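You operate a simulated robot arm through the tools that you are given. There is no shell and no other tool.

Carry out the task below with a simulated two-armed robot. There is one attempt and no reset: what you move stays moved.

## Task
Puff-test the green plug, put it in the narrow cup, then puff the empty seat once.
Fine: one puff each; let the first puff end before pulling; the narrow cup of the spares rack.

Only the result counts: the job must be done as asked and must still hold three seconds after the hand-in. Knocking over, shifting, dropping, spilling or breaking anything else fails it.

## Robot
Two 7-joint arms with three-finger grippers on one trunk that stands fixed in place. Base frame: the origin is at the foot of the trunk, x ahead of it, y to its left, z up. Lengths are in m, angles in rad, forces in N, time in s.
The left shoulder is at [0.03, 0.124, 0.983], the right one opposite. With the tool pointing down near the work surface each hand reaches from about 0.1 to 0.78 m from the base axis, measured 20 degrees to its own side. Payload 2.2 kg a hand.
Tool frame (each hand has its own): the origin (TCP) lies between the finger pads and is the grasp point; the fingertips stand 0.028 m ahead of it; z points along the fingers, y is the line along which they close. The gripper opens to 0.102 m. The gripper's body begins 0.071 m behind the TCP.
Orientation is that of the tool frame in the base frame, as a unit quaternion [w, x, y, z]. With the fingers straight down and closing along the base's y, the tool's x points along the base's -x, its y along +y and its z along -z.

## Interface
- The arms move only by the tool move_arm. It takes "left_commands", "right_commands" or both (then of equal length, played together; a hand with none holds still); each is a list of rows, each an object (a shift or turn left out is 0, a gripper value left out holds the last) with "delta_pos": the shift along the tool's x, y, z in units of 40 mm (1.0 is 40 mm), a list of three; "delta_rot": the turn, a rotation vector about the tool's x, y, z in units of 8 degrees (1.0 is 8 degrees), a list of three; "fingers": the gripper command, from -1 (fully open) to 1 (shut), values between in proportion. In form: [{"delta_pos": [dx, dy, dz], "delta_rot": [wx, wy, wz], "fingers": fingers}, ...]. A call has 1 to 20 rows; each row shifts and turns the commanded pose from where the row before left it, along the tool's axes as they then stand. A call with a number of a shift or a turn outside -1 to 1 is refused whole. Each row takes 0.2 s and may step no farther than 0.05 m and 0.15 rad from the row before; otherwise, or with a gripper value out of range, the whole call is refused. A pose out of reach is approached as far as the arm can. The call stops where the force on the tool passes 40 N (or 10 N more than at its start, if that is more) or the arm is blocked; 0.2 s more then pass. Each finger halts on what it meets, pressing with about 25 N; the grip force reading is that of the motor and also rises with nothing between the fingers. The clock runs only during rows and for 0.2 s after the last one: add rows that do not move to give the fingers time. It gives the time, the measured TCP pose, the force on the tool (base axes), the opening and the grip force at its end, in the units of the frame above (readings bear some noise), with the torque about the TCP (base axes, N m) and any sound that the robot's microphone picked up.
- Cameras (640 x 400 px; columns grow to the right, rows downward): "scene" is now at [0.0472, 0.0177, 1.7029]; the picture's right is [0.21, -0.98, 0.00], its down [-0.71, -0.15, -0.69] and it looks along [0.68, 0.14, -0.72] (base axes); focal length 330 px, centre (320, 200). "left" rides on the left gripper at [0.072, 0.038, -0.086] in its tool frame; the picture's right is [-0.46, 0.89, 0.00], its down [-0.60, -0.32, -0.73] and it looks along [-0.65, -0.34, 0.68] (tool axes); focal length 256 px, centre (320, 200). "right" rides on the right gripper at [0.069, 0.044, -0.086] in its tool frame; the picture's right is [-0.53, 0.85, 0.00], its down [-0.58, -0.36, -0.73] and it looks along [-0.62, -0.39, 0.68] (tool axes); focal length 256 px, centre (320, 200).
- get_image(camera): a new picture of that camera. The clock stands still meanwhile.
- slide_trunk(by): slides the trunk up (or, below 0, down) by that many m; the arms and the scene camera ride with it, the base frame stays. It gives what a move gives, with no picture.
- pan_tilt(pan, tilt): turns the head with the scene camera to pan (to the left, within 2.496 rad either way) and tilt (down, from -0.506 to 1.204), counted from straight ahead of the robot. It gives what a move gives.
- measure_at(camera, pixels): for up to 12 pixels [column, row] of the newest picture of that camera ("zoom" is the newest enlarged one), the place [x, y, z] in the base frame of the surface seen there, good to about 0.002 m. The clock stands still meanwhile.
- inspect(camera, box): a new picture of the part [left, top, right, bottom] of that camera's present view, enlarged. The clock stands still meanwhile.
- close_job(): hands the job in; it is judged then, once.

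Open the grippers and draw the arms clear of the work before you hand the job in, unless the task says otherwise.

The tools are called after ">>>" by a JSON object that holds its "name" and its "arguments". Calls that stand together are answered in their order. move_arm: Moves the arms, as the interface text tells. Its arguments: {"type":"object","properties":{"left_commands":{"type":"array"},"right_commands":{"type":"array"}},"required":[]} The other tools are called the same way: slide_trunk (by) slides the trunk up or down; pan_tilt (pan, tilt) turns the head that bears the scene camera; get_image (camera) takes a picture; measure_at (camera, pixels) gives the place of the surface under pixels of a picture; inspect (camera, box) takes an enlarged picture of a part of a camera's view; close_job () hands the job in.

At the start:

```text
time_s: 0.0
left_ee_pos: [0.5392, 0.4212, 1.1269]
left_tcp_rot: [0.0, -0.001, 1.0, 0.0]
left_wrist_force: [-0.8, -0.1, 0.5]
left_ft_torque: [0.0, 0.02, 0.0]
left_width: 0.1019
left_grip_force: 0.1
right_ee_pos: [0.4938, -0.0207, 1.1239]
right_tcp_rot: [0.0, 0.0, 1.0, 0.0]
right_wrist_force: [0.7, -0.6, -0.3]
right_ft_torque: [-0.02, 0.02, -0.04]
right_width: 0.1021
right_grip_force: 0.2
trunk travel left (down, up): [-0.225, 0.315]
head pan, tilt: [0.209, 0.808]
```

scene: 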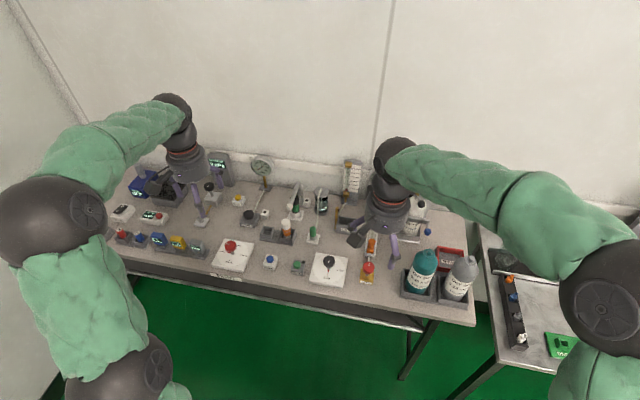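
right: 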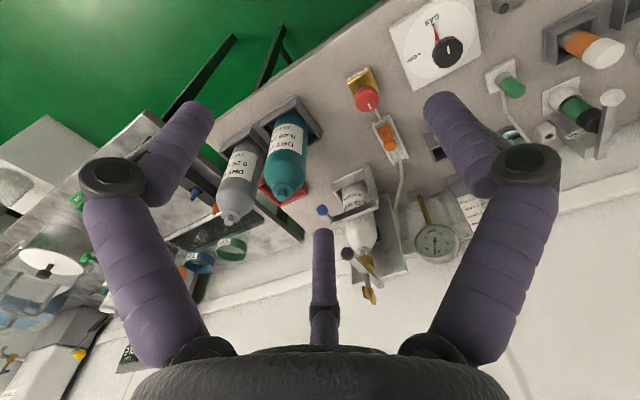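
left: 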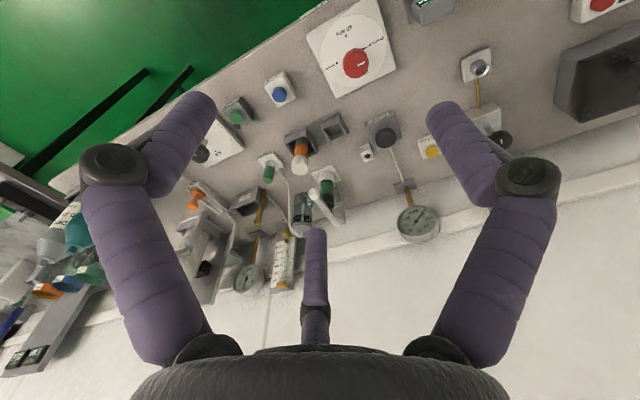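

The scene shows a bench crowded with controls; I'll enlarge the middle of the scene around (300, 230) and other parts to identify the green plug, the puffer and the spares rack.

>>> {"name": "inspect", "arguments": {"camera": "scene", "box": [220, 170, 380, 290]}}

>>> {"name": "inspect", "arguments": {"camera": "scene", "box": [330, 170, 490, 310]}}

>>> {"name": "inspect", "arguments": {"camera": "scene", "box": [90, 140, 250, 280]}}

>>> {"name": "inspect", "arguments": {"camera": "left", "box": [180, 60, 440, 300]}}

>>> {"name": "inspect", "arguments": {"camera": "right", "box": [380, 0, 640, 220]}}

```text
3.33 times, centred on (300, 230) of scene
```

zoom: 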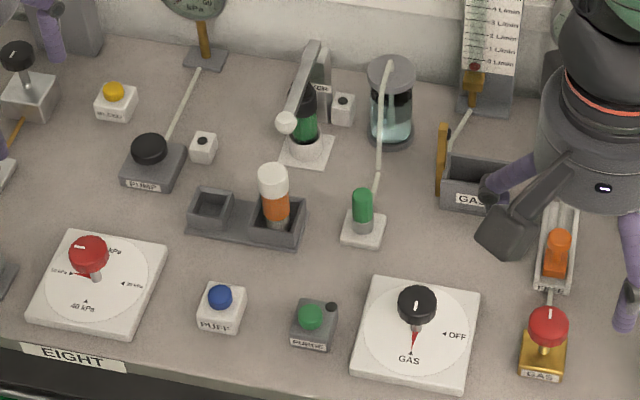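

```text
2.86 times, centred on (410, 240) of scene
```

zoom: 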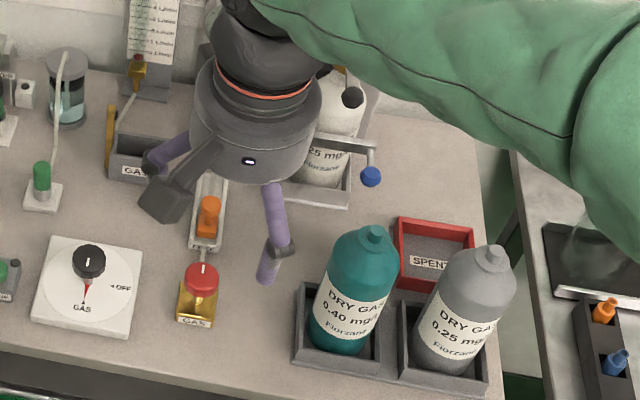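

```text
2.86 times, centred on (170, 210) of scene
```

zoom: 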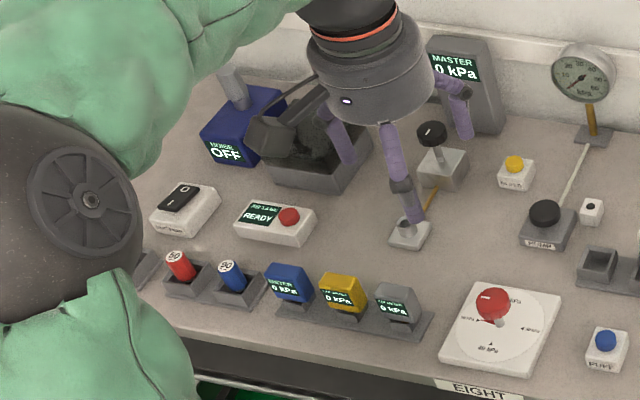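

```text
1.67 times, centred on (310, 180) of left
```

zoom: 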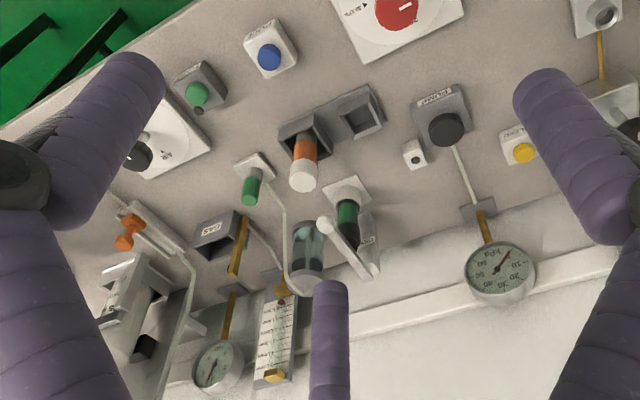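

```text
1.82 times, centred on (510, 110) of right
```

zoom: 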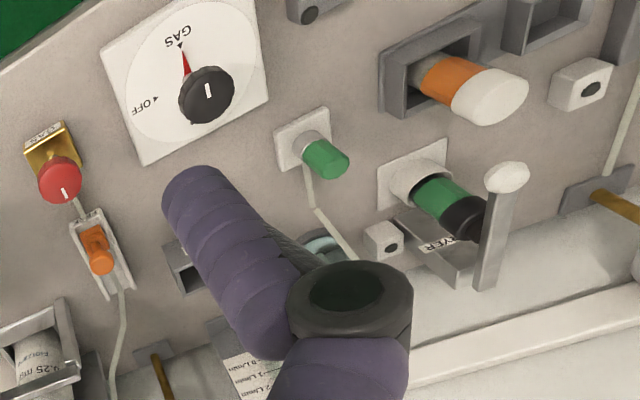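

The green plug seems to be at scene pixel (313,233), with a blue PUFF button at (270,262). I'll turn the head right to see the side table with the rack at (515,300).

>>> {"name": "pan_tilt", "arguments": {"pan": -0.5, "tilt": 0.9}}

>>> {"name": "get_image", "arguments": {"camera": "scene"}}

```text
time_s: 1.1
left_ee_pos: [0.539, 0.4221, 1.126]
left_tcp_rot: [0.001, 0.0, 1.0, 0.0]
left_wrist_force: [0.2, -1.0, 0.8]
left_ft_torque: [0.03, 0.01, -0.03]
left_width: 0.1018
left_grip_force: 0.0
right_ee_pos: [0.4932, -0.0187, 1.1228]
right_tcp_rot: [0.001, 0.0, 1.0, 0.0]
right_wrist_force: [-0.8, -0.5, 0.4]
right_ft_torque: [0.01, 0.03, -0.02]
right_width: 0.1018
right_grip_force: 0.1
trunk travel left (down, up): [-0.225, 0.315]
head pan, tilt: [-0.499, 0.901]
```

```text
taken
```

scene: 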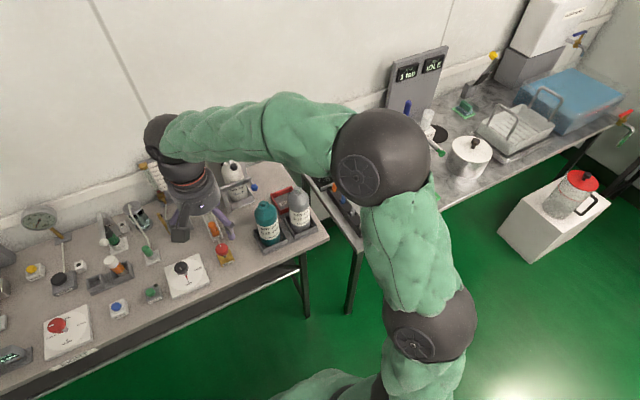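

The side table at (460,130) looks like a separate station; I'll enlarge it and also look at it through the right-hand camera.

>>> {"name": "inspect", "arguments": {"camera": "scene", "box": [380, 40, 640, 220]}}

>>> {"name": "inspect", "arguments": {"camera": "right", "box": [0, 100, 300, 400]}}

>>> {"name": "inspect", "arguments": {"camera": "scene", "box": [0, 180, 240, 360]}}

>>> {"name": "inspect", "arguments": {"camera": "scene", "box": [280, 160, 380, 260]}}

```text
2.22 times, centred on (510, 130) of scene
```

zoom: 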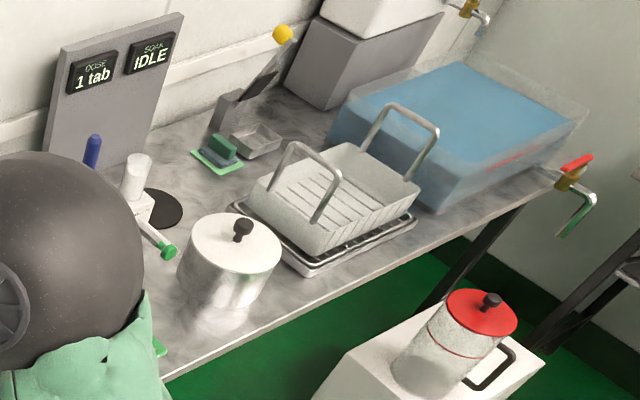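

```text
1.33 times, centred on (150, 250) of right
```

zoom: 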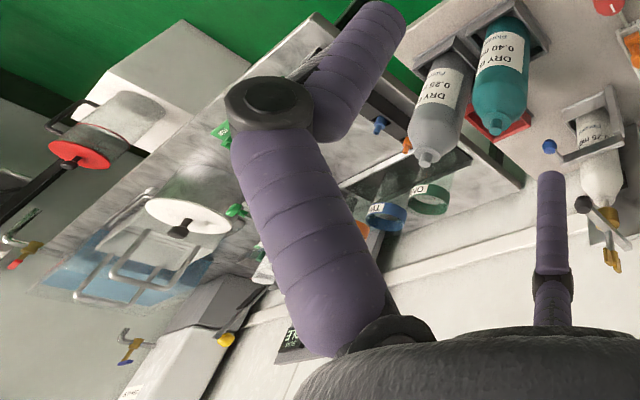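

```text
2.22 times, centred on (120, 270) of scene
```

zoom: 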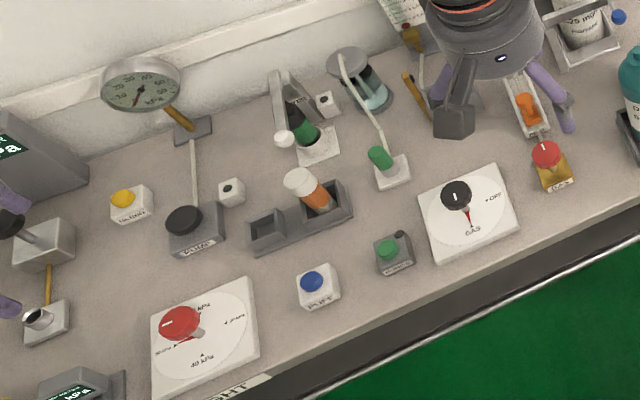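

```text
4.00 times, centred on (330, 210) of scene
```

zoom: 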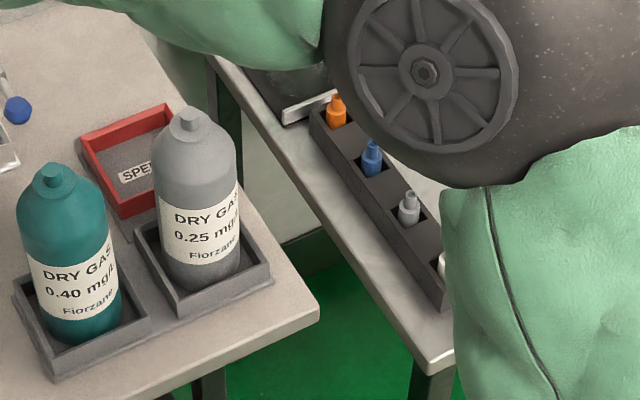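

I'll turn the head back to the bench, aimed at the plug area, and enlarge the rack, plug and the buttons.

>>> {"name": "pan_tilt", "arguments": {"pan": 0.1, "tilt": 0.95}}

>>> {"name": "get_image", "arguments": {"camera": "scene"}}

```text
time_s: 2.1
left_ee_pos: [0.5393, 0.4194, 1.1263]
left_tcp_rot: [0.0, 0.0, 1.0, 0.0]
left_wrist_force: [0.9, 0.8, -0.1]
left_ft_torque: [0.0, -0.02, 0.02]
left_width: 0.1019
left_grip_force: 0.0
right_ee_pos: [0.494, -0.0191, 1.1235]
right_tcp_rot: [-0.001, -0.001, 1.0, 0.0]
right_wrist_force: [0.3, -0.7, -0.3]
right_ft_torque: [0.0, 0.01, -0.02]
right_width: 0.1019
right_grip_force: 0.0
trunk travel left (down, up): [-0.225, 0.315]
head pan, tilt: [0.099, 0.949]
```

```text
taken
```

scene: 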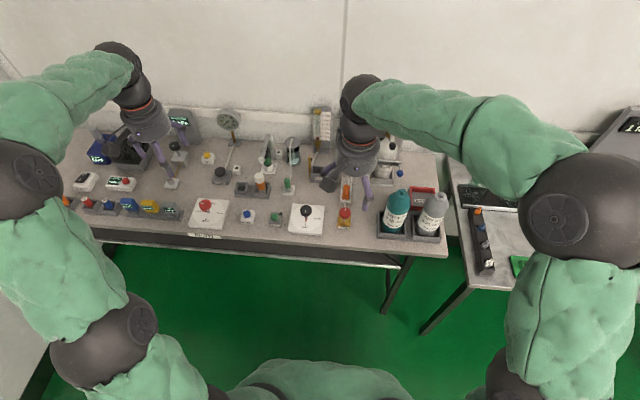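

The bench's middle group is around (265,180). I'll enlarge its parts at higher scale.

>>> {"name": "inspect", "arguments": {"camera": "scene", "box": [220, 130, 310, 190]}}

>>> {"name": "inspect", "arguments": {"camera": "scene", "box": [185, 170, 305, 250]}}

>>> {"name": "inspect", "arguments": {"camera": "scene", "box": [50, 110, 190, 240]}}

>>> {"name": "inspect", "arguments": {"camera": "left", "box": [240, 80, 380, 240]}}

>>> {"name": "inspect", "arguments": {"camera": "right", "box": [460, 0, 640, 170]}}

```text
6.67 times, centred on (265, 160) of scene
```

zoom: 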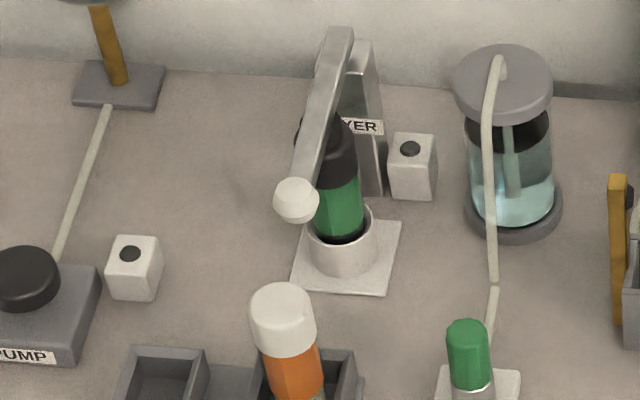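

```text
5.00 times, centred on (245, 210) of scene
```

zoom: 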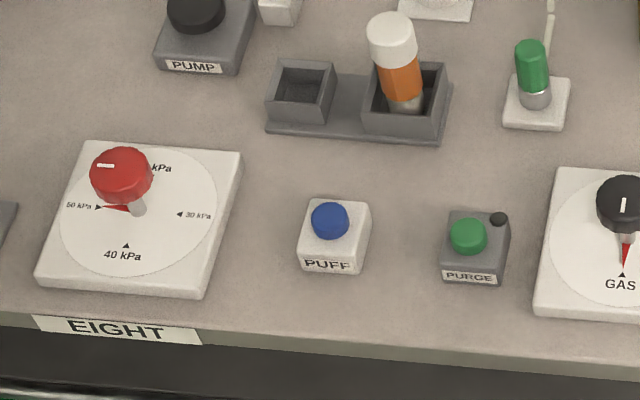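

```text
3.08 times, centred on (120, 175) of scene
```

zoom: 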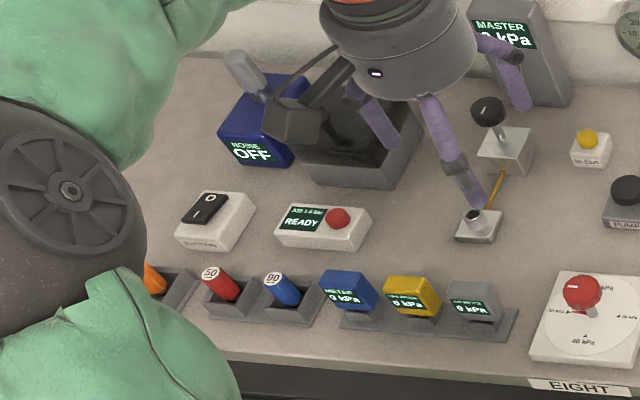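

```text
2.50 times, centred on (310, 160) of left
```

zoom: 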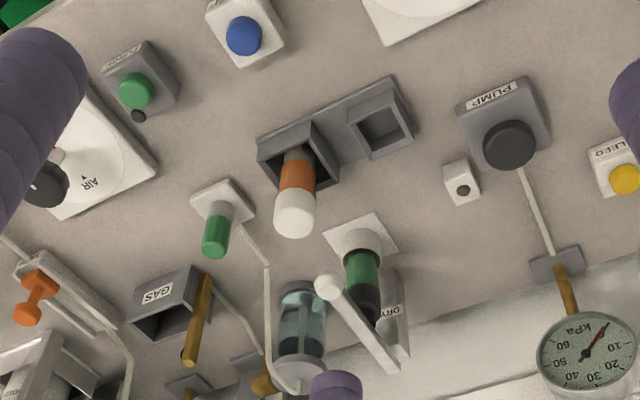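

```text
2.35 times, centred on (550, 85) of right
```

zoom: 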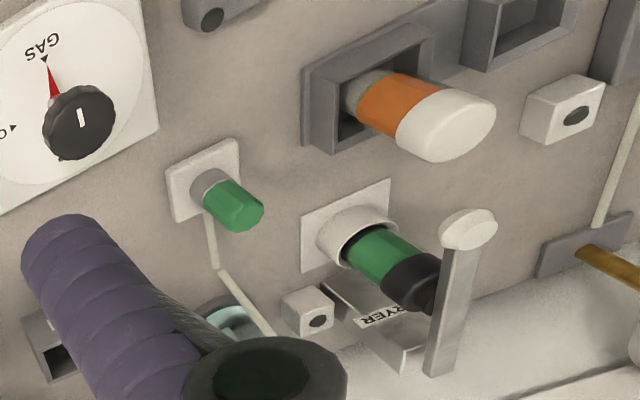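

The green plug stands in a silver seat on a white pad, and the spares rack has an empty narrow cup (left) and a wider cup holding the orange cartridge. I'll re-enlarge this area and measure the points.

>>> {"name": "inspect", "arguments": {"camera": "scene", "box": [225, 165, 305, 230]}}

```text
6.15 times, centred on (265, 198) of scene
```

zoom: 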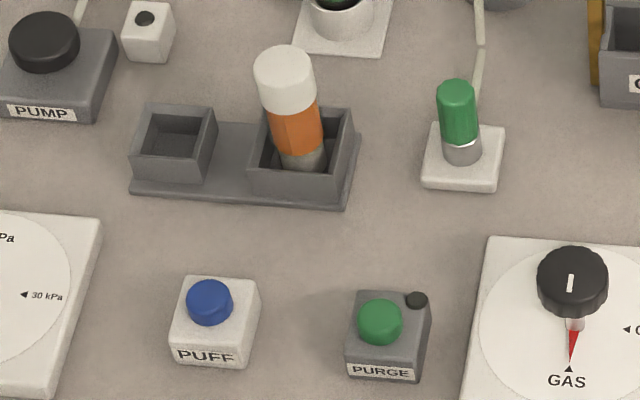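

Plug at zoom (458,110), seat at (462,150), rack narrow cup at (175,140), PUFF cap at (209,300). I measure these.

>>> {"name": "measure_at", "arguments": {"camera": "zoom", "pixels": [[457, 88], [458, 115], [461, 148], [428, 183], [498, 188], [510, 130], [175, 145], [165, 108], [212, 112], [203, 178], [137, 152], [209, 297]]}}

>>> {"name": "measure_at", "arguments": {"camera": "zoom", "pixels": [[209, 288], [209, 318], [190, 300], [228, 300], [250, 290], [180, 340], [300, 240], [257, 114], [350, 114], [285, 55], [300, 160], [240, 240]]}}

```text
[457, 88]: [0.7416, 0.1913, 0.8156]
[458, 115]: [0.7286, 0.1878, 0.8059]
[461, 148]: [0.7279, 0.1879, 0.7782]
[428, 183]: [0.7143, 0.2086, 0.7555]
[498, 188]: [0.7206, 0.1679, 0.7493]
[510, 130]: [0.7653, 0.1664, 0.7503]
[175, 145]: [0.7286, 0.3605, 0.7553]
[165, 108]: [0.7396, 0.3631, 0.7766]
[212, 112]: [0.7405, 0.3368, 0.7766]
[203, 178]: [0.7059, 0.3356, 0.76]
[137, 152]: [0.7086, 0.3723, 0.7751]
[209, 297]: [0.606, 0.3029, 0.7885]
```

```text
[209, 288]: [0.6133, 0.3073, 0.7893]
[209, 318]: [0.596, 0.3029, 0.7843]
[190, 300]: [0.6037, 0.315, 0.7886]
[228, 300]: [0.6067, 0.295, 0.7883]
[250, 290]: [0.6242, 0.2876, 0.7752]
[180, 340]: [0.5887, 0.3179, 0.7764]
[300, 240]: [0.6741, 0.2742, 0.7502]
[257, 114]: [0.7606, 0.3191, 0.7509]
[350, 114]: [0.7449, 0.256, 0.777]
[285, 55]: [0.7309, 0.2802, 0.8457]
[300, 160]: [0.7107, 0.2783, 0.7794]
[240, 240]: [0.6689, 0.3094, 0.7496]
```

Table top is at z≈0.75, plug about (0.739, 0.189, top 0.817), PUFF cap top about (0.605, 0.304, 0.789). I move the left hand to about (0.60, 0.30, 0.92) above the PUFF button with fingers closing, to look closer.

>>> {"name": "move_arm", "arguments": {"left_commands": [{"delta_pos": [-0.15, -0.378, 0.644], "fingers": 1}, {"delta_pos": [-0.15, -0.378, 0.644], "fingers": 1}, {"delta_pos": [-0.15, -0.378, 0.644], "fingers": 1}, {"delta_pos": [-0.15, -0.378, 0.644], "fingers": 1}, {"delta_pos": [-0.15, -0.378, 0.644], "fingers": 1}, {"delta_pos": [-0.15, -0.378, 0.644], "fingers": 1}, {"delta_pos": [-0.15, -0.378, 0.644], "fingers": 1}, {"delta_pos": [-0.15, -0.378, 0.644], "fingers": 1}, {"fingers": 1}, {"fingers": 1}]}}

>>> {"name": "get_image", "arguments": {"camera": "left"}}

>>> {"name": "get_image", "arguments": {"camera": "scene"}}

```text
time_s: 4.3
left_ee_pos: [0.5872, 0.3005, 0.9197]
left_tcp_rot: [0.0, -0.001, 1.0, 0.0]
left_wrist_force: [-0.6, 0.1, -1.4]
left_ft_torque: [-0.01, 0.0, -0.02]
left_width: 0.0021
left_grip_force: 25.2
right_ee_pos: [0.4937, -0.0215, 1.1219]
right_tcp_rot: [0.0, 0.001, 1.0, 0.0]
right_wrist_force: [0.2, -0.8, 1.0]
right_ft_torque: [0.02, 0.02, -0.06]
right_width: 0.102
right_grip_force: 0.1
trunk travel left (down, up): [-0.225, 0.315]
head pan, tilt: [0.099, 0.949]
```

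```text
taken
```

left: 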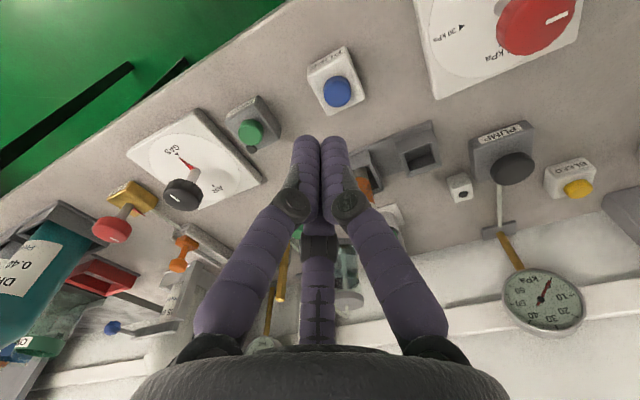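

```text
taken
```

scene: 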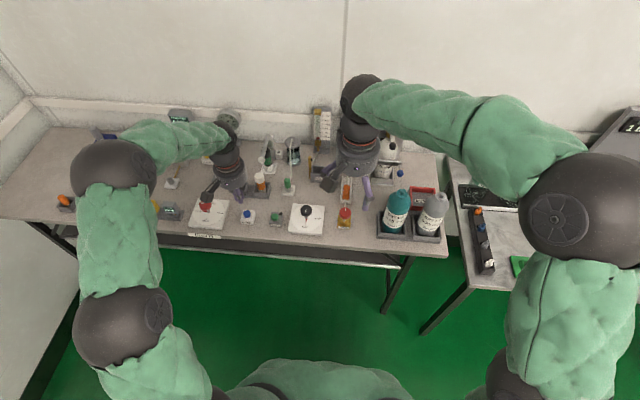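

In the left view the PUFF cap is at (337,91), and the narrow cup at (417,158). I enlarge and measure them for a second estimate.

>>> {"name": "inspect", "arguments": {"camera": "left", "box": [290, 30, 450, 190]}}

>>> {"name": "inspect", "arguments": {"camera": "scene", "box": [230, 130, 330, 240]}}

>>> {"name": "measure_at", "arguments": {"camera": "left", "pixels": [[337, 91], [327, 91], [349, 91], [337, 80], [337, 102], [310, 70], [348, 50], [418, 158], [404, 140], [436, 146], [396, 150], [430, 165]]}}

```text
2.50 times, centred on (370, 110) of left
```

zoom: 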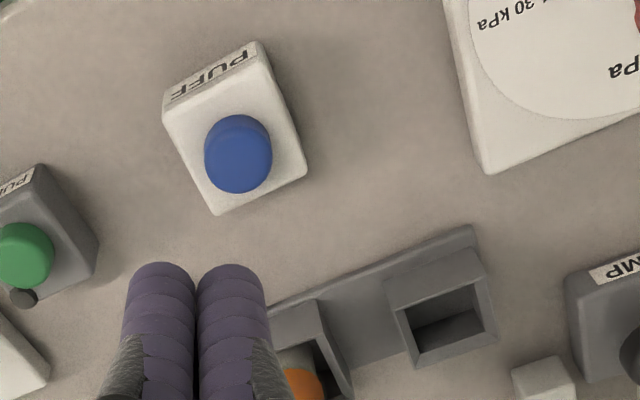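

```text
3.64 times, centred on (280, 185) of scene
```

zoom: 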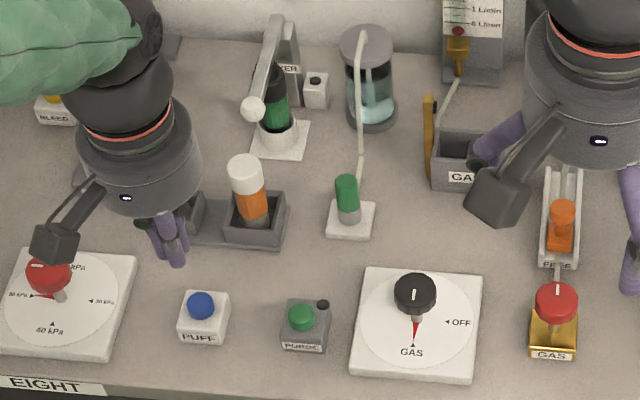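

```text
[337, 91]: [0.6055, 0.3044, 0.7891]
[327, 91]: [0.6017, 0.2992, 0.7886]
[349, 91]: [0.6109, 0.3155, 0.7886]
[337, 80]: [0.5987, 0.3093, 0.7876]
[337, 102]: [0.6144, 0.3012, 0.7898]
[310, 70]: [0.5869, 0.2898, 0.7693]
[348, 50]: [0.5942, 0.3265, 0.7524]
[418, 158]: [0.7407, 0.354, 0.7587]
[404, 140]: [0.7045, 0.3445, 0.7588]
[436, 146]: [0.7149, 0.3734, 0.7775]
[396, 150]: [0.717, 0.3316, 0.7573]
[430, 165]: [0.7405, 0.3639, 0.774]
```

Cap centre is about (0.6055, 0.3045), top z 0.789. I move the closed fingers above it, with the tips about 18 mm over the cap.

>>> {"name": "move_arm", "arguments": {"left_commands": [{"delta_pos": [-0.114, 0.028, 0.5375], "fingers": 1}, {"delta_pos": [-0.114, 0.028, 0.5375], "fingers": 1}, {"delta_pos": [-0.114, 0.028, 0.5375], "fingers": 1}, {"delta_pos": [-0.114, 0.028, 0.5375], "fingers": 1}, {"fingers": 1}]}}

>>> {"name": "inspect", "arguments": {"camera": "left", "box": [240, 80, 400, 220]}}

>>> {"name": "inspect", "arguments": {"camera": "scene", "box": [215, 170, 295, 230]}}

```text
time_s: 5.5
left_ee_pos: [0.6059, 0.3038, 0.832]
left_tcp_rot: [0.0, 0.0, 1.0, 0.0]
left_wrist_force: [-0.3, 0.2, 0.9]
left_ft_torque: [-0.01, 0.01, 0.01]
left_width: 0.0025
left_grip_force: 24.3
right_ee_pos: [0.4936, -0.0208, 1.1223]
right_tcp_rot: [0.0, -0.001, 1.0, 0.0]
right_wrist_force: [-0.1, 0.2, -1.0]
right_ft_torque: [0.0, 0.02, 0.0]
right_width: 0.102
right_grip_force: 0.0
trunk travel left (down, up): [-0.225, 0.315]
head pan, tilt: [0.099, 0.949]
```

```text
2.86 times, centred on (320, 150) of left
```

zoom: 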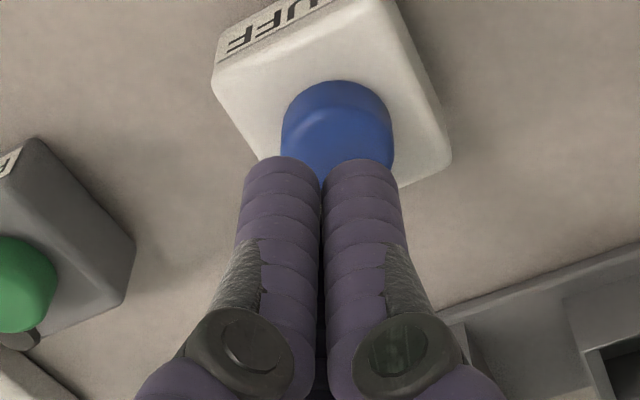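

```text
6.67 times, centred on (255, 200) of scene
```

zoom: 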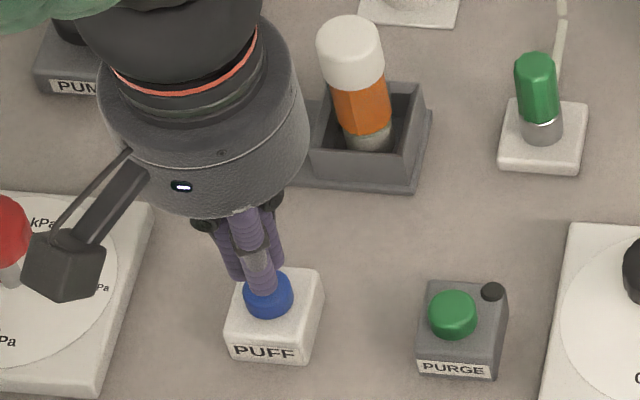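

The fingertips are centred over the blue cap. I lower slowly toward it, watching force and sound.

>>> {"name": "move_arm", "arguments": {"left_commands": [{"delta_pos": [0, 0.01, 0.075], "fingers": 1}, {"delta_pos": [0, 0.01, 0.075], "fingers": 1}, {"delta_pos": [0, 0, 0.075], "fingers": 1}, {"delta_pos": [0, 0, 0.075], "fingers": 1}, {"delta_pos": [0, 0, 0.0375], "fingers": 1}, {"delta_pos": [0, 0, 0.0375], "fingers": 1}, {"delta_pos": [0, 0, 0.0375], "fingers": 1}]}}

```text
time_s: 7.1
left_ee_pos: [0.605, 0.3041, 0.8178]
left_tcp_rot: [0.0, 0.0, 1.0, 0.0]
left_wrist_force: [0.4, 0.4, 0.5]
left_ft_torque: [0.01, 0.02, -0.01]
left_width: 0.0023
left_grip_force: 24.7
right_ee_pos: [0.4929, -0.0205, 1.1232]
right_tcp_rot: [0.0, -0.001, 1.0, -0.001]
right_wrist_force: [0.0, -0.9, -0.3]
right_ft_torque: [-0.02, -0.02, -0.01]
right_width: 0.1018
right_grip_force: 0.1
trunk travel left (down, up): [-0.225, 0.315]
head pan, tilt: [0.099, 0.949]
```

No force yet, tips at about z 0.790, level with the cap top. I continue down in 1 mm steps.

>>> {"name": "move_arm", "arguments": {"left_commands": [{"delta_pos": [0, 0, 0.025], "fingers": 1}, {"delta_pos": [0, 0, 0.025], "fingers": 1}, {"delta_pos": [0, 0, 0.025], "fingers": 1}, {"delta_pos": [0, 0, 0.025], "fingers": 1}]}}

```text
time_s: 8.1
left_ee_pos: [0.6061, 0.305, 0.8141]
left_tcp_rot: [0.001, 0.0, 1.0, 0.0]
left_wrist_force: [-0.6, -0.3, -0.6]
left_ft_torque: [0.04, 0.01, 0.04]
left_width: 0.002
left_grip_force: 24.8
right_ee_pos: [0.4934, -0.0204, 1.1232]
right_tcp_rot: [0.0, 0.0, 1.0, 0.0]
right_wrist_force: [0.8, 0.2, 1.2]
right_ft_torque: [0.0, 0.01, -0.06]
right_width: 0.1019
right_grip_force: 0.0
trunk travel left (down, up): [-0.225, 0.315]
head pan, tilt: [0.099, 0.949]
```

Tips at about 0.786 and still no force; I look closely before continuing.

>>> {"name": "inspect", "arguments": {"camera": "left", "box": [260, 80, 380, 190]}}

>>> {"name": "inspect", "arguments": {"camera": "scene", "box": [225, 190, 275, 230]}}

```text
3.64 times, centred on (320, 135) of left
```

zoom: 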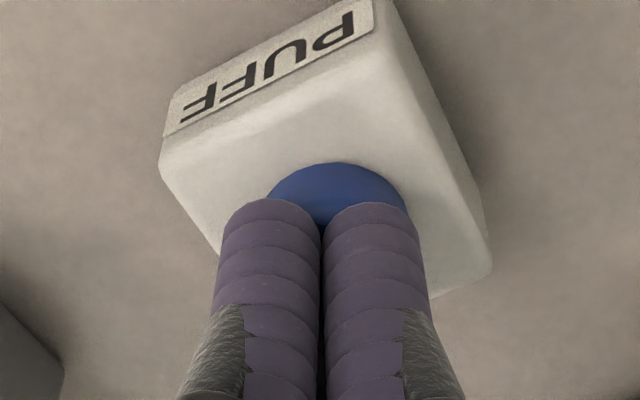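

```text
10.00 times, centred on (250, 210) of scene
```

zoom: 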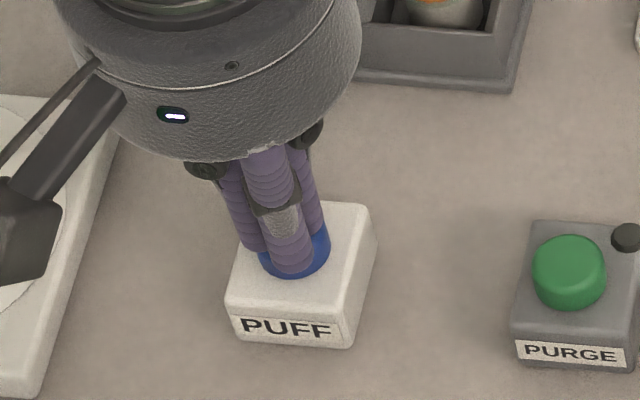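

No contact sign yet; I keep going down in 1 mm steps.

>>> {"name": "move_arm", "arguments": {"left_commands": [{"delta_pos": [0, 0, 0.025], "fingers": 1}, {"delta_pos": [0, 0, 0.025], "fingers": 1}]}}

```text
time_s: 8.7
left_ee_pos: [0.6058, 0.3053, 0.8133]
left_tcp_rot: [-0.001, 0.0, 1.0, 0.0]
left_wrist_force: [-0.2, -0.2, 0.8]
left_ft_torque: [-0.01, -0.01, 0.02]
left_width: 0.0022
left_grip_force: 31.9
right_ee_pos: [0.4934, -0.02, 1.1234]
right_tcp_rot: [0.0, -0.001, 1.0, 0.0]
right_wrist_force: [0.6, -0.2, 0.4]
right_ft_torque: [-0.02, 0.01, 0.0]
right_width: 0.102
right_grip_force: 0.1
trunk travel left (down, up): [-0.225, 0.315]
head pan, tilt: [0.099, 0.949]
```

Still little force (0.8 N); grip reading rose slightly. Two more mm down.

>>> {"name": "move_arm", "arguments": {"left_commands": [{"delta_pos": [0, 0, 0.025], "fingers": 1}, {"delta_pos": [0, 0, 0.025], "fingers": 1}]}}

```text
time_s: 9.3
left_ee_pos: [0.6069, 0.3055, 0.8109]
left_tcp_rot: [0.0, -0.001, 1.0, 0.0]
left_wrist_force: [-0.4, 0.8, 1.5]
left_ft_torque: [0.0, 0.04, 0.01]
left_width: 0.0061
left_grip_force: 31.3
right_ee_pos: [0.4944, -0.0199, 1.1243]
right_tcp_rot: [0.0, -0.001, 1.0, 0.001]
right_wrist_force: [-1.2, 0.1, -0.3]
right_ft_torque: [-0.01, 0.0, 0.03]
right_width: 0.1018
right_grip_force: 0.1
trunk travel left (down, up): [-0.225, 0.315]
head pan, tilt: [0.099, 0.949]
heard: click
```

A click was heard, and the finger gap rose to 6 mm (the rounded cap wedges between the fingers). I look before moving anything.

>>> {"name": "inspect", "arguments": {"camera": "left", "box": [260, 80, 380, 190]}}

>>> {"name": "get_image", "arguments": {"camera": "scene"}}

>>> {"name": "inspect", "arguments": {"camera": "scene", "box": [230, 120, 330, 200]}}

```text
3.64 times, centred on (320, 135) of left
```

zoom: 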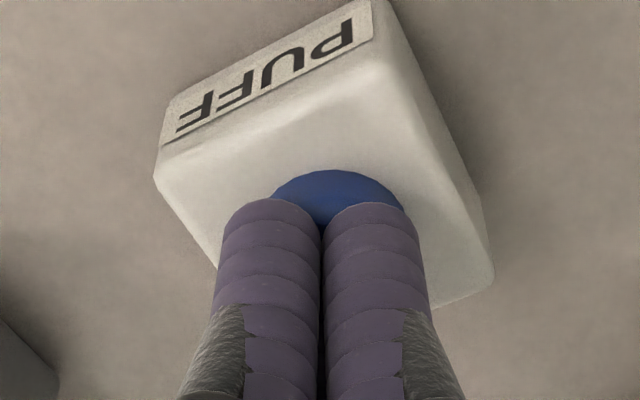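

```text
taken
```

scene: 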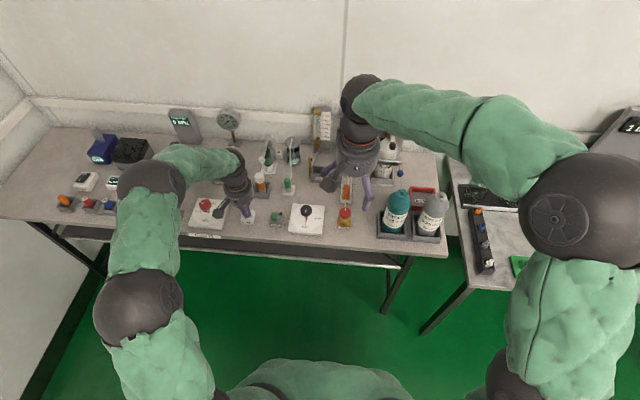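

```text
5.00 times, centred on (280, 160) of scene
```

zoom: 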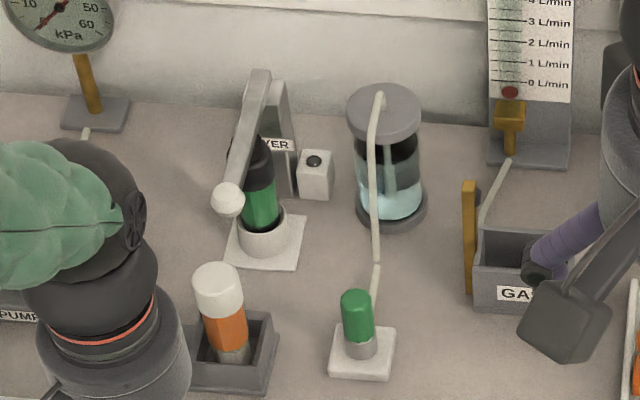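

A click means the button's contact closed. I raise the fingers off the cap and listen for the puff.

>>> {"name": "move_arm", "arguments": {"left_commands": [{"delta_pos": [0, 0, -0.15], "fingers": 1}, {"delta_pos": [0, 0, -0.25], "fingers": 1}, {"delta_pos": [0, 0, -0.25], "fingers": 1}]}}

>>> {"name": "inspect", "arguments": {"camera": "scene", "box": [230, 120, 330, 200]}}

>>> {"name": "inspect", "arguments": {"camera": "scene", "box": [220, 180, 320, 240]}}

```text
time_s: 10.1
left_ee_pos: [0.6066, 0.3056, 0.8363]
left_tcp_rot: [0.0, 0.001, 1.0, 0.0]
left_wrist_force: [0.0, 0.9, 0.1]
left_ft_torque: [0.0, -0.02, 0.0]
left_width: 0.0021
left_grip_force: 31.5
right_ee_pos: [0.4937, -0.02, 1.1236]
right_tcp_rot: [0.0, 0.0, 1.0, 0.0]
right_wrist_force: [-1.1, -0.6, 0.0]
right_ft_torque: [0.01, 0.02, 0.01]
right_width: 0.1018
right_grip_force: 0.1
trunk travel left (down, up): [-0.225, 0.315]
head pan, tilt: [0.099, 0.949]
```

```text
5.00 times, centred on (280, 160) of scene
```

zoom: 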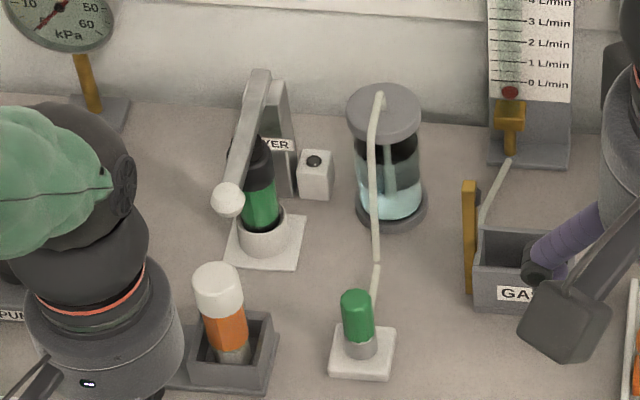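

```text
6.40 times, centred on (270, 210) of scene
```

zoom: 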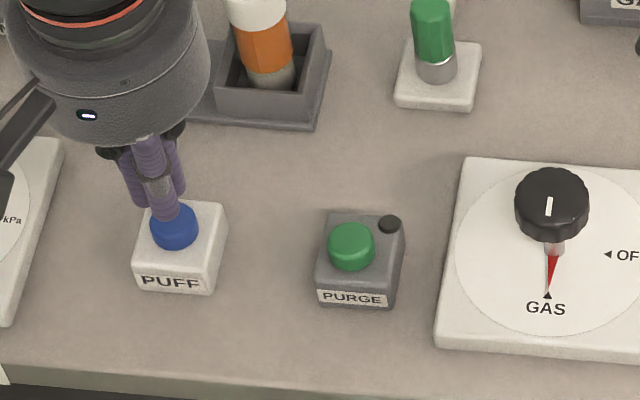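

No further sound yet. I hold a moment with small upward motion and opening fingers partially, then check the jar and the lamps for signs of the puff.

>>> {"name": "move_arm", "arguments": {"left_commands": [{"delta_pos": [0, 0, -0.5], "fingers": 1}, {"delta_pos": [0, 0, -0.5], "fingers": 1}, {"delta_pos": [0, 0, -0.5], "fingers": 1}, {"delta_pos": [0, 0, -0.5], "fingers": 1}]}}

>>> {"name": "inspect", "arguments": {"camera": "scene", "box": [230, 120, 330, 200]}}

>>> {"name": "get_image", "arguments": {"camera": "left"}}

```text
time_s: 11.1
left_ee_pos: [0.6052, 0.3058, 0.9165]
left_tcp_rot: [-0.001, 0.0, 1.0, 0.001]
left_wrist_force: [-0.2, 0.0, 0.0]
left_ft_torque: [-0.01, -0.03, 0.0]
left_width: 0.0021
left_grip_force: 31.7
right_ee_pos: [0.494, -0.0205, 1.1234]
right_tcp_rot: [0.0, 0.0, 1.0, 0.0]
right_wrist_force: [-0.8, 0.7, 0.1]
right_ft_torque: [0.01, 0.04, -0.03]
right_width: 0.1021
right_grip_force: 0.0
trunk travel left (down, up): [-0.225, 0.315]
head pan, tilt: [0.099, 0.949]
```

```text
5.00 times, centred on (280, 160) of scene
```

zoom: 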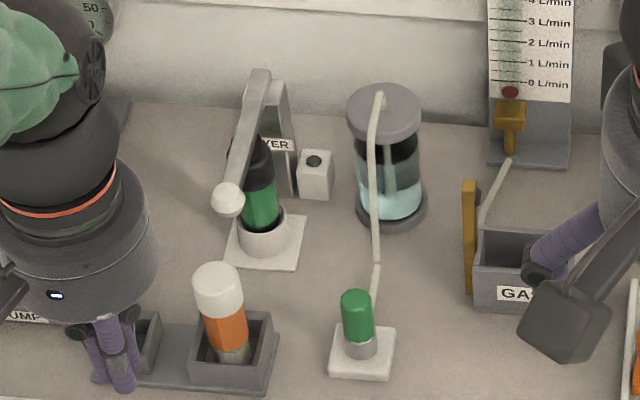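

```text
taken
```

left: 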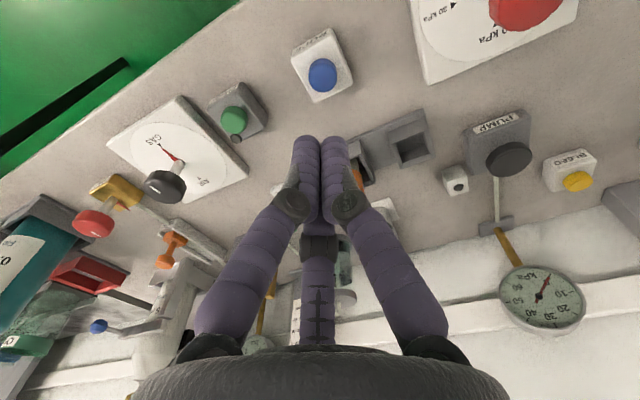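

No visible change in the jar at zoom (388,190). I measure the plug, seat, tube and dryer cartridge widths from this enlarged scene view.

>>> {"name": "measure_at", "arguments": {"camera": "zoom", "pixels": [[344, 325], [357, 325], [371, 325], [356, 294], [356, 300], [361, 347], [347, 352], [374, 350], [376, 285], [378, 262], [246, 205], [275, 203]]}}

>>> {"name": "inspect", "arguments": {"camera": "scene", "box": [275, 165, 305, 205]}}

```text
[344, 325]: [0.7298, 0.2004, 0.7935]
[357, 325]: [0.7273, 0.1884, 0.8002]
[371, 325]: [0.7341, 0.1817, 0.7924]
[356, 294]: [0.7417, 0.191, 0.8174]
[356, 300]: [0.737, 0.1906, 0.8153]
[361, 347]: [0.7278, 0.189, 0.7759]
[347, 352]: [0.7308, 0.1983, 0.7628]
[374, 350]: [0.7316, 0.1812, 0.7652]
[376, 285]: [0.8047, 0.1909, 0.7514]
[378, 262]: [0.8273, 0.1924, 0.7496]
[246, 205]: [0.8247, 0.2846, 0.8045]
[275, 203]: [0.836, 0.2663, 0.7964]
```

```text
10.00 times, centred on (290, 185) of scene
```

zoom: 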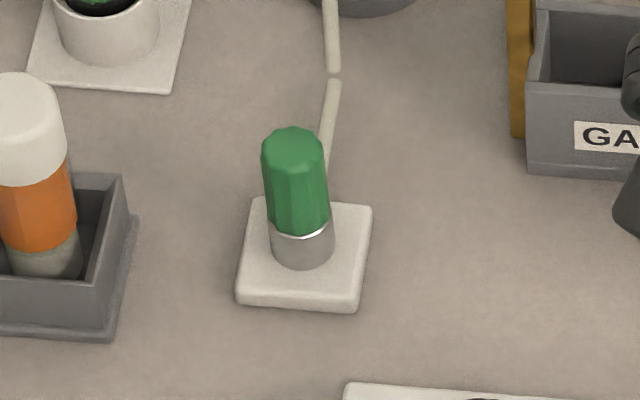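

The plug is green from (293,135) down to a silver collar at about (300,235) in the zoom. I measure its boundary, top, and the narrow cup rim.

>>> {"name": "measure_at", "arguments": {"camera": "zoom", "pixels": [[293, 133], [293, 145], [292, 160], [298, 228], [299, 238], [302, 266], [268, 200], [326, 200], [272, 245], [332, 240], [295, 290], [100, 245]]}}

>>> {"name": "inspect", "arguments": {"camera": "left", "box": [340, 90, 460, 190]}}

```text
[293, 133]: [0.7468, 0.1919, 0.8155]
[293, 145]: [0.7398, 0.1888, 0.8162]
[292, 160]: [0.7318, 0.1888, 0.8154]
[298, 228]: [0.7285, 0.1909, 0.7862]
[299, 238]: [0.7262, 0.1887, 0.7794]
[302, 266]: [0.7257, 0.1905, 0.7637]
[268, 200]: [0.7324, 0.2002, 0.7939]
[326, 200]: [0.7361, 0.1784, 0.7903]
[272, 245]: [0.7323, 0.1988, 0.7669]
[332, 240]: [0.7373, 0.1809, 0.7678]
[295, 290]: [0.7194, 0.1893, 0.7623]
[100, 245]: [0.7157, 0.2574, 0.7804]
```

```text
4.00 times, centred on (400, 140) of left
```

zoom: 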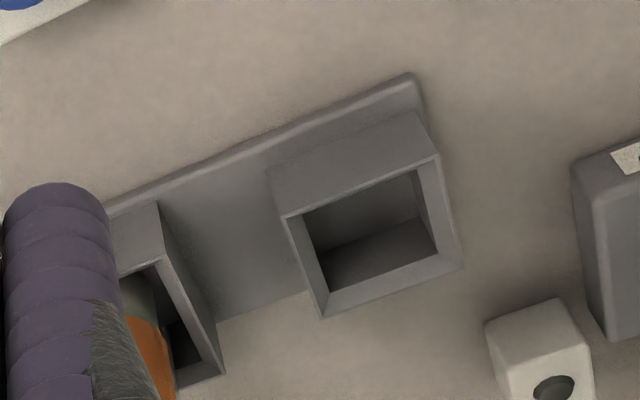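

The narrow cup's rim corners in this left zoom: outer (290,218), (436,157), (460,265), (324,315). I measure rim midpoints, inner edges and the floor.

>>> {"name": "measure_at", "arguments": {"camera": "zoom", "pixels": [[290, 218], [436, 157], [459, 264], [323, 314], [306, 218], [416, 173], [436, 250], [327, 290], [375, 265], [400, 255], [308, 265], [390, 280]]}}

>>> {"name": "measure_at", "arguments": {"camera": "left", "pixels": [[408, 155], [400, 160], [410, 162], [420, 157], [395, 140], [427, 140], [404, 130]]}}

```text
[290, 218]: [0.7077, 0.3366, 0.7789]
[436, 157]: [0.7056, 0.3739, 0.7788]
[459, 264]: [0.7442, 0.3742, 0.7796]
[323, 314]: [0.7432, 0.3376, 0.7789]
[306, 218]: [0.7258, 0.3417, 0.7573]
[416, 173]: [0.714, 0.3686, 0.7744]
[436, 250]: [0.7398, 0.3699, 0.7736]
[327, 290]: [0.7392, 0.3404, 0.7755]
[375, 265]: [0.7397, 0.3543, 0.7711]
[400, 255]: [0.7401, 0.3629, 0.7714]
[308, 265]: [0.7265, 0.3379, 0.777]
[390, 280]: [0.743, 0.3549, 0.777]
```

```text
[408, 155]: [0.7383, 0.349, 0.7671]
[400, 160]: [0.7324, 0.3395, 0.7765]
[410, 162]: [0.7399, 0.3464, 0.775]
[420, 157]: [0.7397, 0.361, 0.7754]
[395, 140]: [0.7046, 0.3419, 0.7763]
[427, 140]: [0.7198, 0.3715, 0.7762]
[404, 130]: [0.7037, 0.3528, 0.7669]
```

The narrow cup is centred at about (0.7245, 0.3555), rim z 0.778, inner width about 28 mm. I check heights of the surrounding objects before moving over them.

>>> {"name": "get_image", "arguments": {"camera": "scene"}}

>>> {"name": "measure_at", "arguments": {"camera": "scene", "pixels": [[293, 140], [268, 135], [262, 160], [259, 172], [259, 176], [292, 150], [205, 204], [246, 213], [276, 217], [306, 211], [312, 190], [288, 180]]}}

```text
taken
```

scene: 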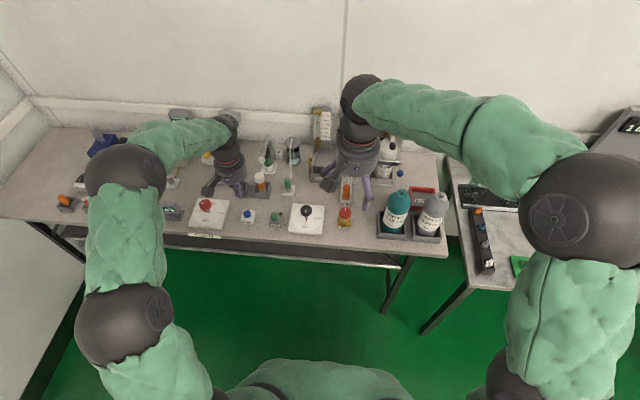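

```text
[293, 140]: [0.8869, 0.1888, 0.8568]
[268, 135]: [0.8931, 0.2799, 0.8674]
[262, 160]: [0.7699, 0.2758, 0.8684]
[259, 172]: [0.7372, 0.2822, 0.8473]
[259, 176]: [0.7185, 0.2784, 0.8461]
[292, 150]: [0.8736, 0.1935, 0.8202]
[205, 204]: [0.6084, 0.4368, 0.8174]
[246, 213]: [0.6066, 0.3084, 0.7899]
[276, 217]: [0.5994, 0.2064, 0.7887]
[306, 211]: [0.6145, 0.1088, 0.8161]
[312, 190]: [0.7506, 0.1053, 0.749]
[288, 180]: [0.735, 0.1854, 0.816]
```

Nearby tall items: orange cap top 0.847 at (0.73,0.28), lever ball 0.868 at (0.77,0.276). I open the fingers to about 45 mm and hover over the narrow cup at z 0.88 to test the reach with a vertical tool (this also gives the puff time to end).

>>> {"name": "move_arm", "arguments": {"left_commands": [{"delta_pos": [-0.595, 0.25, 0.18], "fingers": 0.12}, {"delta_pos": [-0.595, 0.25, 0.18], "fingers": 0.12}, {"delta_pos": [-0.595, 0.25, 0.18], "fingers": 0.12}, {"delta_pos": [-0.595, 0.25, 0.18], "fingers": 0.12}, {"delta_pos": [-0.595, 0.25, 0.18], "fingers": 0.12}, {"fingers": 0.12}, {"fingers": 0.12}, {"fingers": 0.12}]}}

>>> {"name": "get_image", "arguments": {"camera": "left"}}

```text
time_s: 12.9
left_ee_pos: [0.7238, 0.3552, 0.8796]
left_tcp_rot: [0.0, 0.0, 1.0, 0.0]
left_wrist_force: [0.0, 0.8, 0.4]
left_ft_torque: [-0.04, 0.02, 0.04]
left_width: 0.045
left_grip_force: 0.1
right_ee_pos: [0.4939, -0.0212, 1.1235]
right_tcp_rot: [-0.001, -0.002, 1.0, -0.001]
right_wrist_force: [-0.1, 0.2, -0.2]
right_ft_torque: [0.01, 0.01, 0.0]
right_width: 0.1021
right_grip_force: 0.1
trunk travel left (down, up): [-0.225, 0.315]
head pan, tilt: [0.099, 0.949]
```

```text
taken
```

left: 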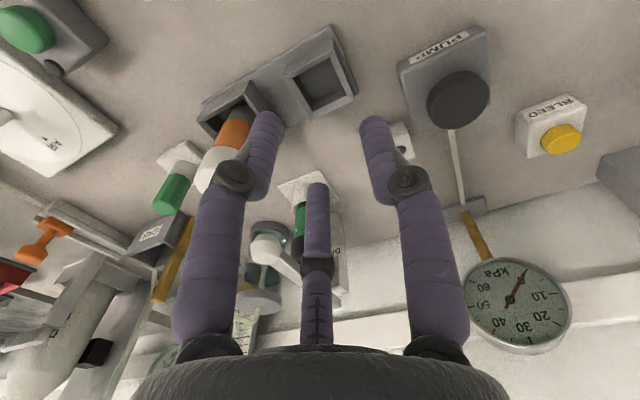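

The hover pose was reached exactly with a vertical tool, fingers at 45 mm. The left view shows a central purple piece at (317,220); I check from the scene camera how it sits before grasping.

>>> {"name": "inspect", "arguments": {"camera": "scene", "box": [205, 140, 285, 200]}}

>>> {"name": "inspect", "arguments": {"camera": "scene", "box": [320, 120, 400, 220]}}

>>> {"name": "inspect", "arguments": {"camera": "left", "box": [140, 20, 420, 300]}}

```text
6.67 times, centred on (245, 170) of scene
```

zoom: 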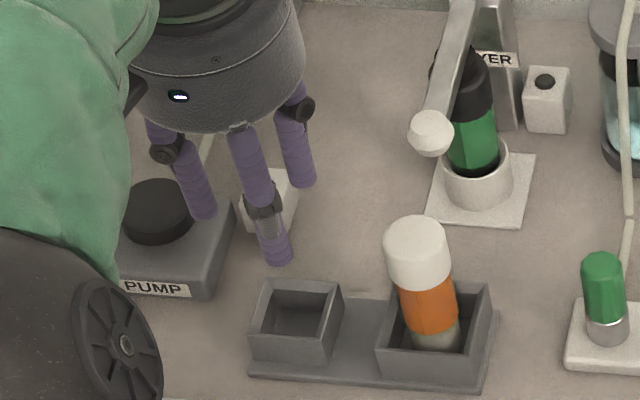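

```text
4.00 times, centred on (360, 170) of scene
```

zoom: 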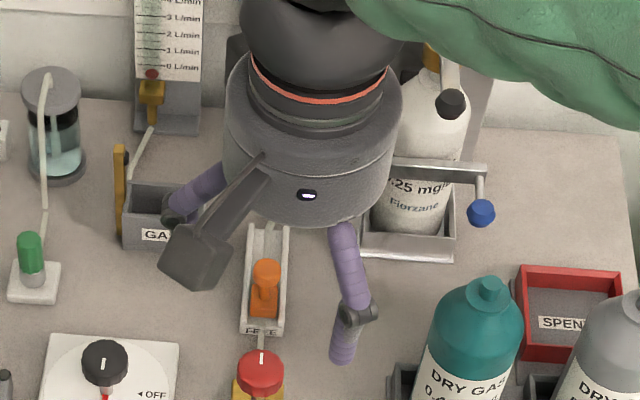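

```text
1.43 times, centred on (280, 160) of left
```

zoom: 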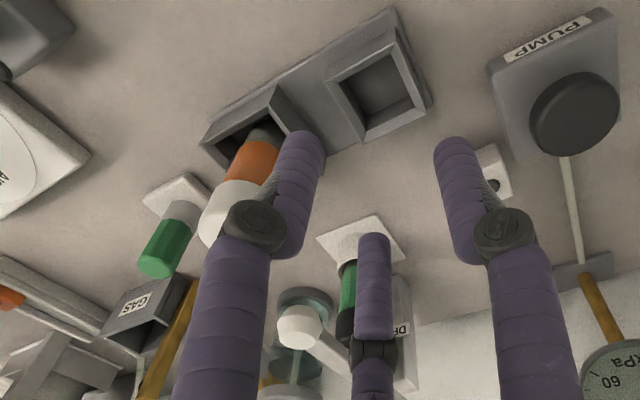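

The hand is drawn with three jaws around the axis, so I'll keep clearance all around. I rise to z 0.92, cross over to above the plug, and come down to z 0.87.

>>> {"name": "move_arm", "arguments": {"left_commands": [{"delta_pos": [0, 0, -1.0], "fingers": 0.12}, {"delta_pos": [-0.0625, -0.83, 0], "fingers": 0.12}, {"delta_pos": [-0.0625, -0.83, 0], "fingers": 0.12}, {"delta_pos": [-0.0625, -0.83, 0], "fingers": 0.12}, {"delta_pos": [-0.0625, -0.83, 0], "fingers": 0.12}, {"delta_pos": [-0.0625, -0.83, 0], "fingers": 0.12}, {"delta_pos": [0, 0, 0.6], "fingers": 0.12}, {"delta_pos": [0, 0, 0.6], "fingers": 0.12}, {"fingers": 0.12}]}}

>>> {"name": "get_image", "arguments": {"camera": "left"}}

>>> {"name": "inspect", "arguments": {"camera": "scene", "box": [240, 120, 340, 210]}}

```text
time_s: 14.9
left_ee_pos: [0.7384, 0.1882, 0.873]
left_tcp_rot: [0.0, 0.0, 1.0, 0.0]
left_wrist_force: [0.3, -0.1, 0.0]
left_ft_torque: [0.03, -0.02, 0.01]
left_width: 0.0449
left_grip_force: 0.1
right_ee_pos: [0.4931, -0.0199, 1.1219]
right_tcp_rot: [-0.001, 0.0, 1.0, 0.0]
right_wrist_force: [0.7, -0.3, 0.4]
right_ft_torque: [0.0, 0.01, -0.01]
right_width: 0.1023
right_grip_force: 0.0
trunk travel left (down, up): [-0.225, 0.315]
head pan, tilt: [0.099, 0.949]
```

```text
taken
```

left: 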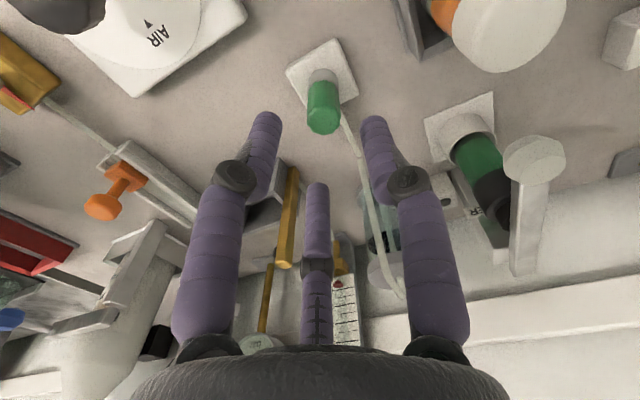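

```text
4.44 times, centred on (290, 165) of scene
```

zoom: 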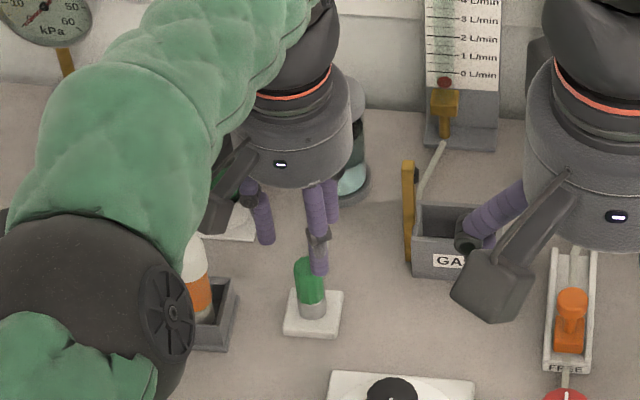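

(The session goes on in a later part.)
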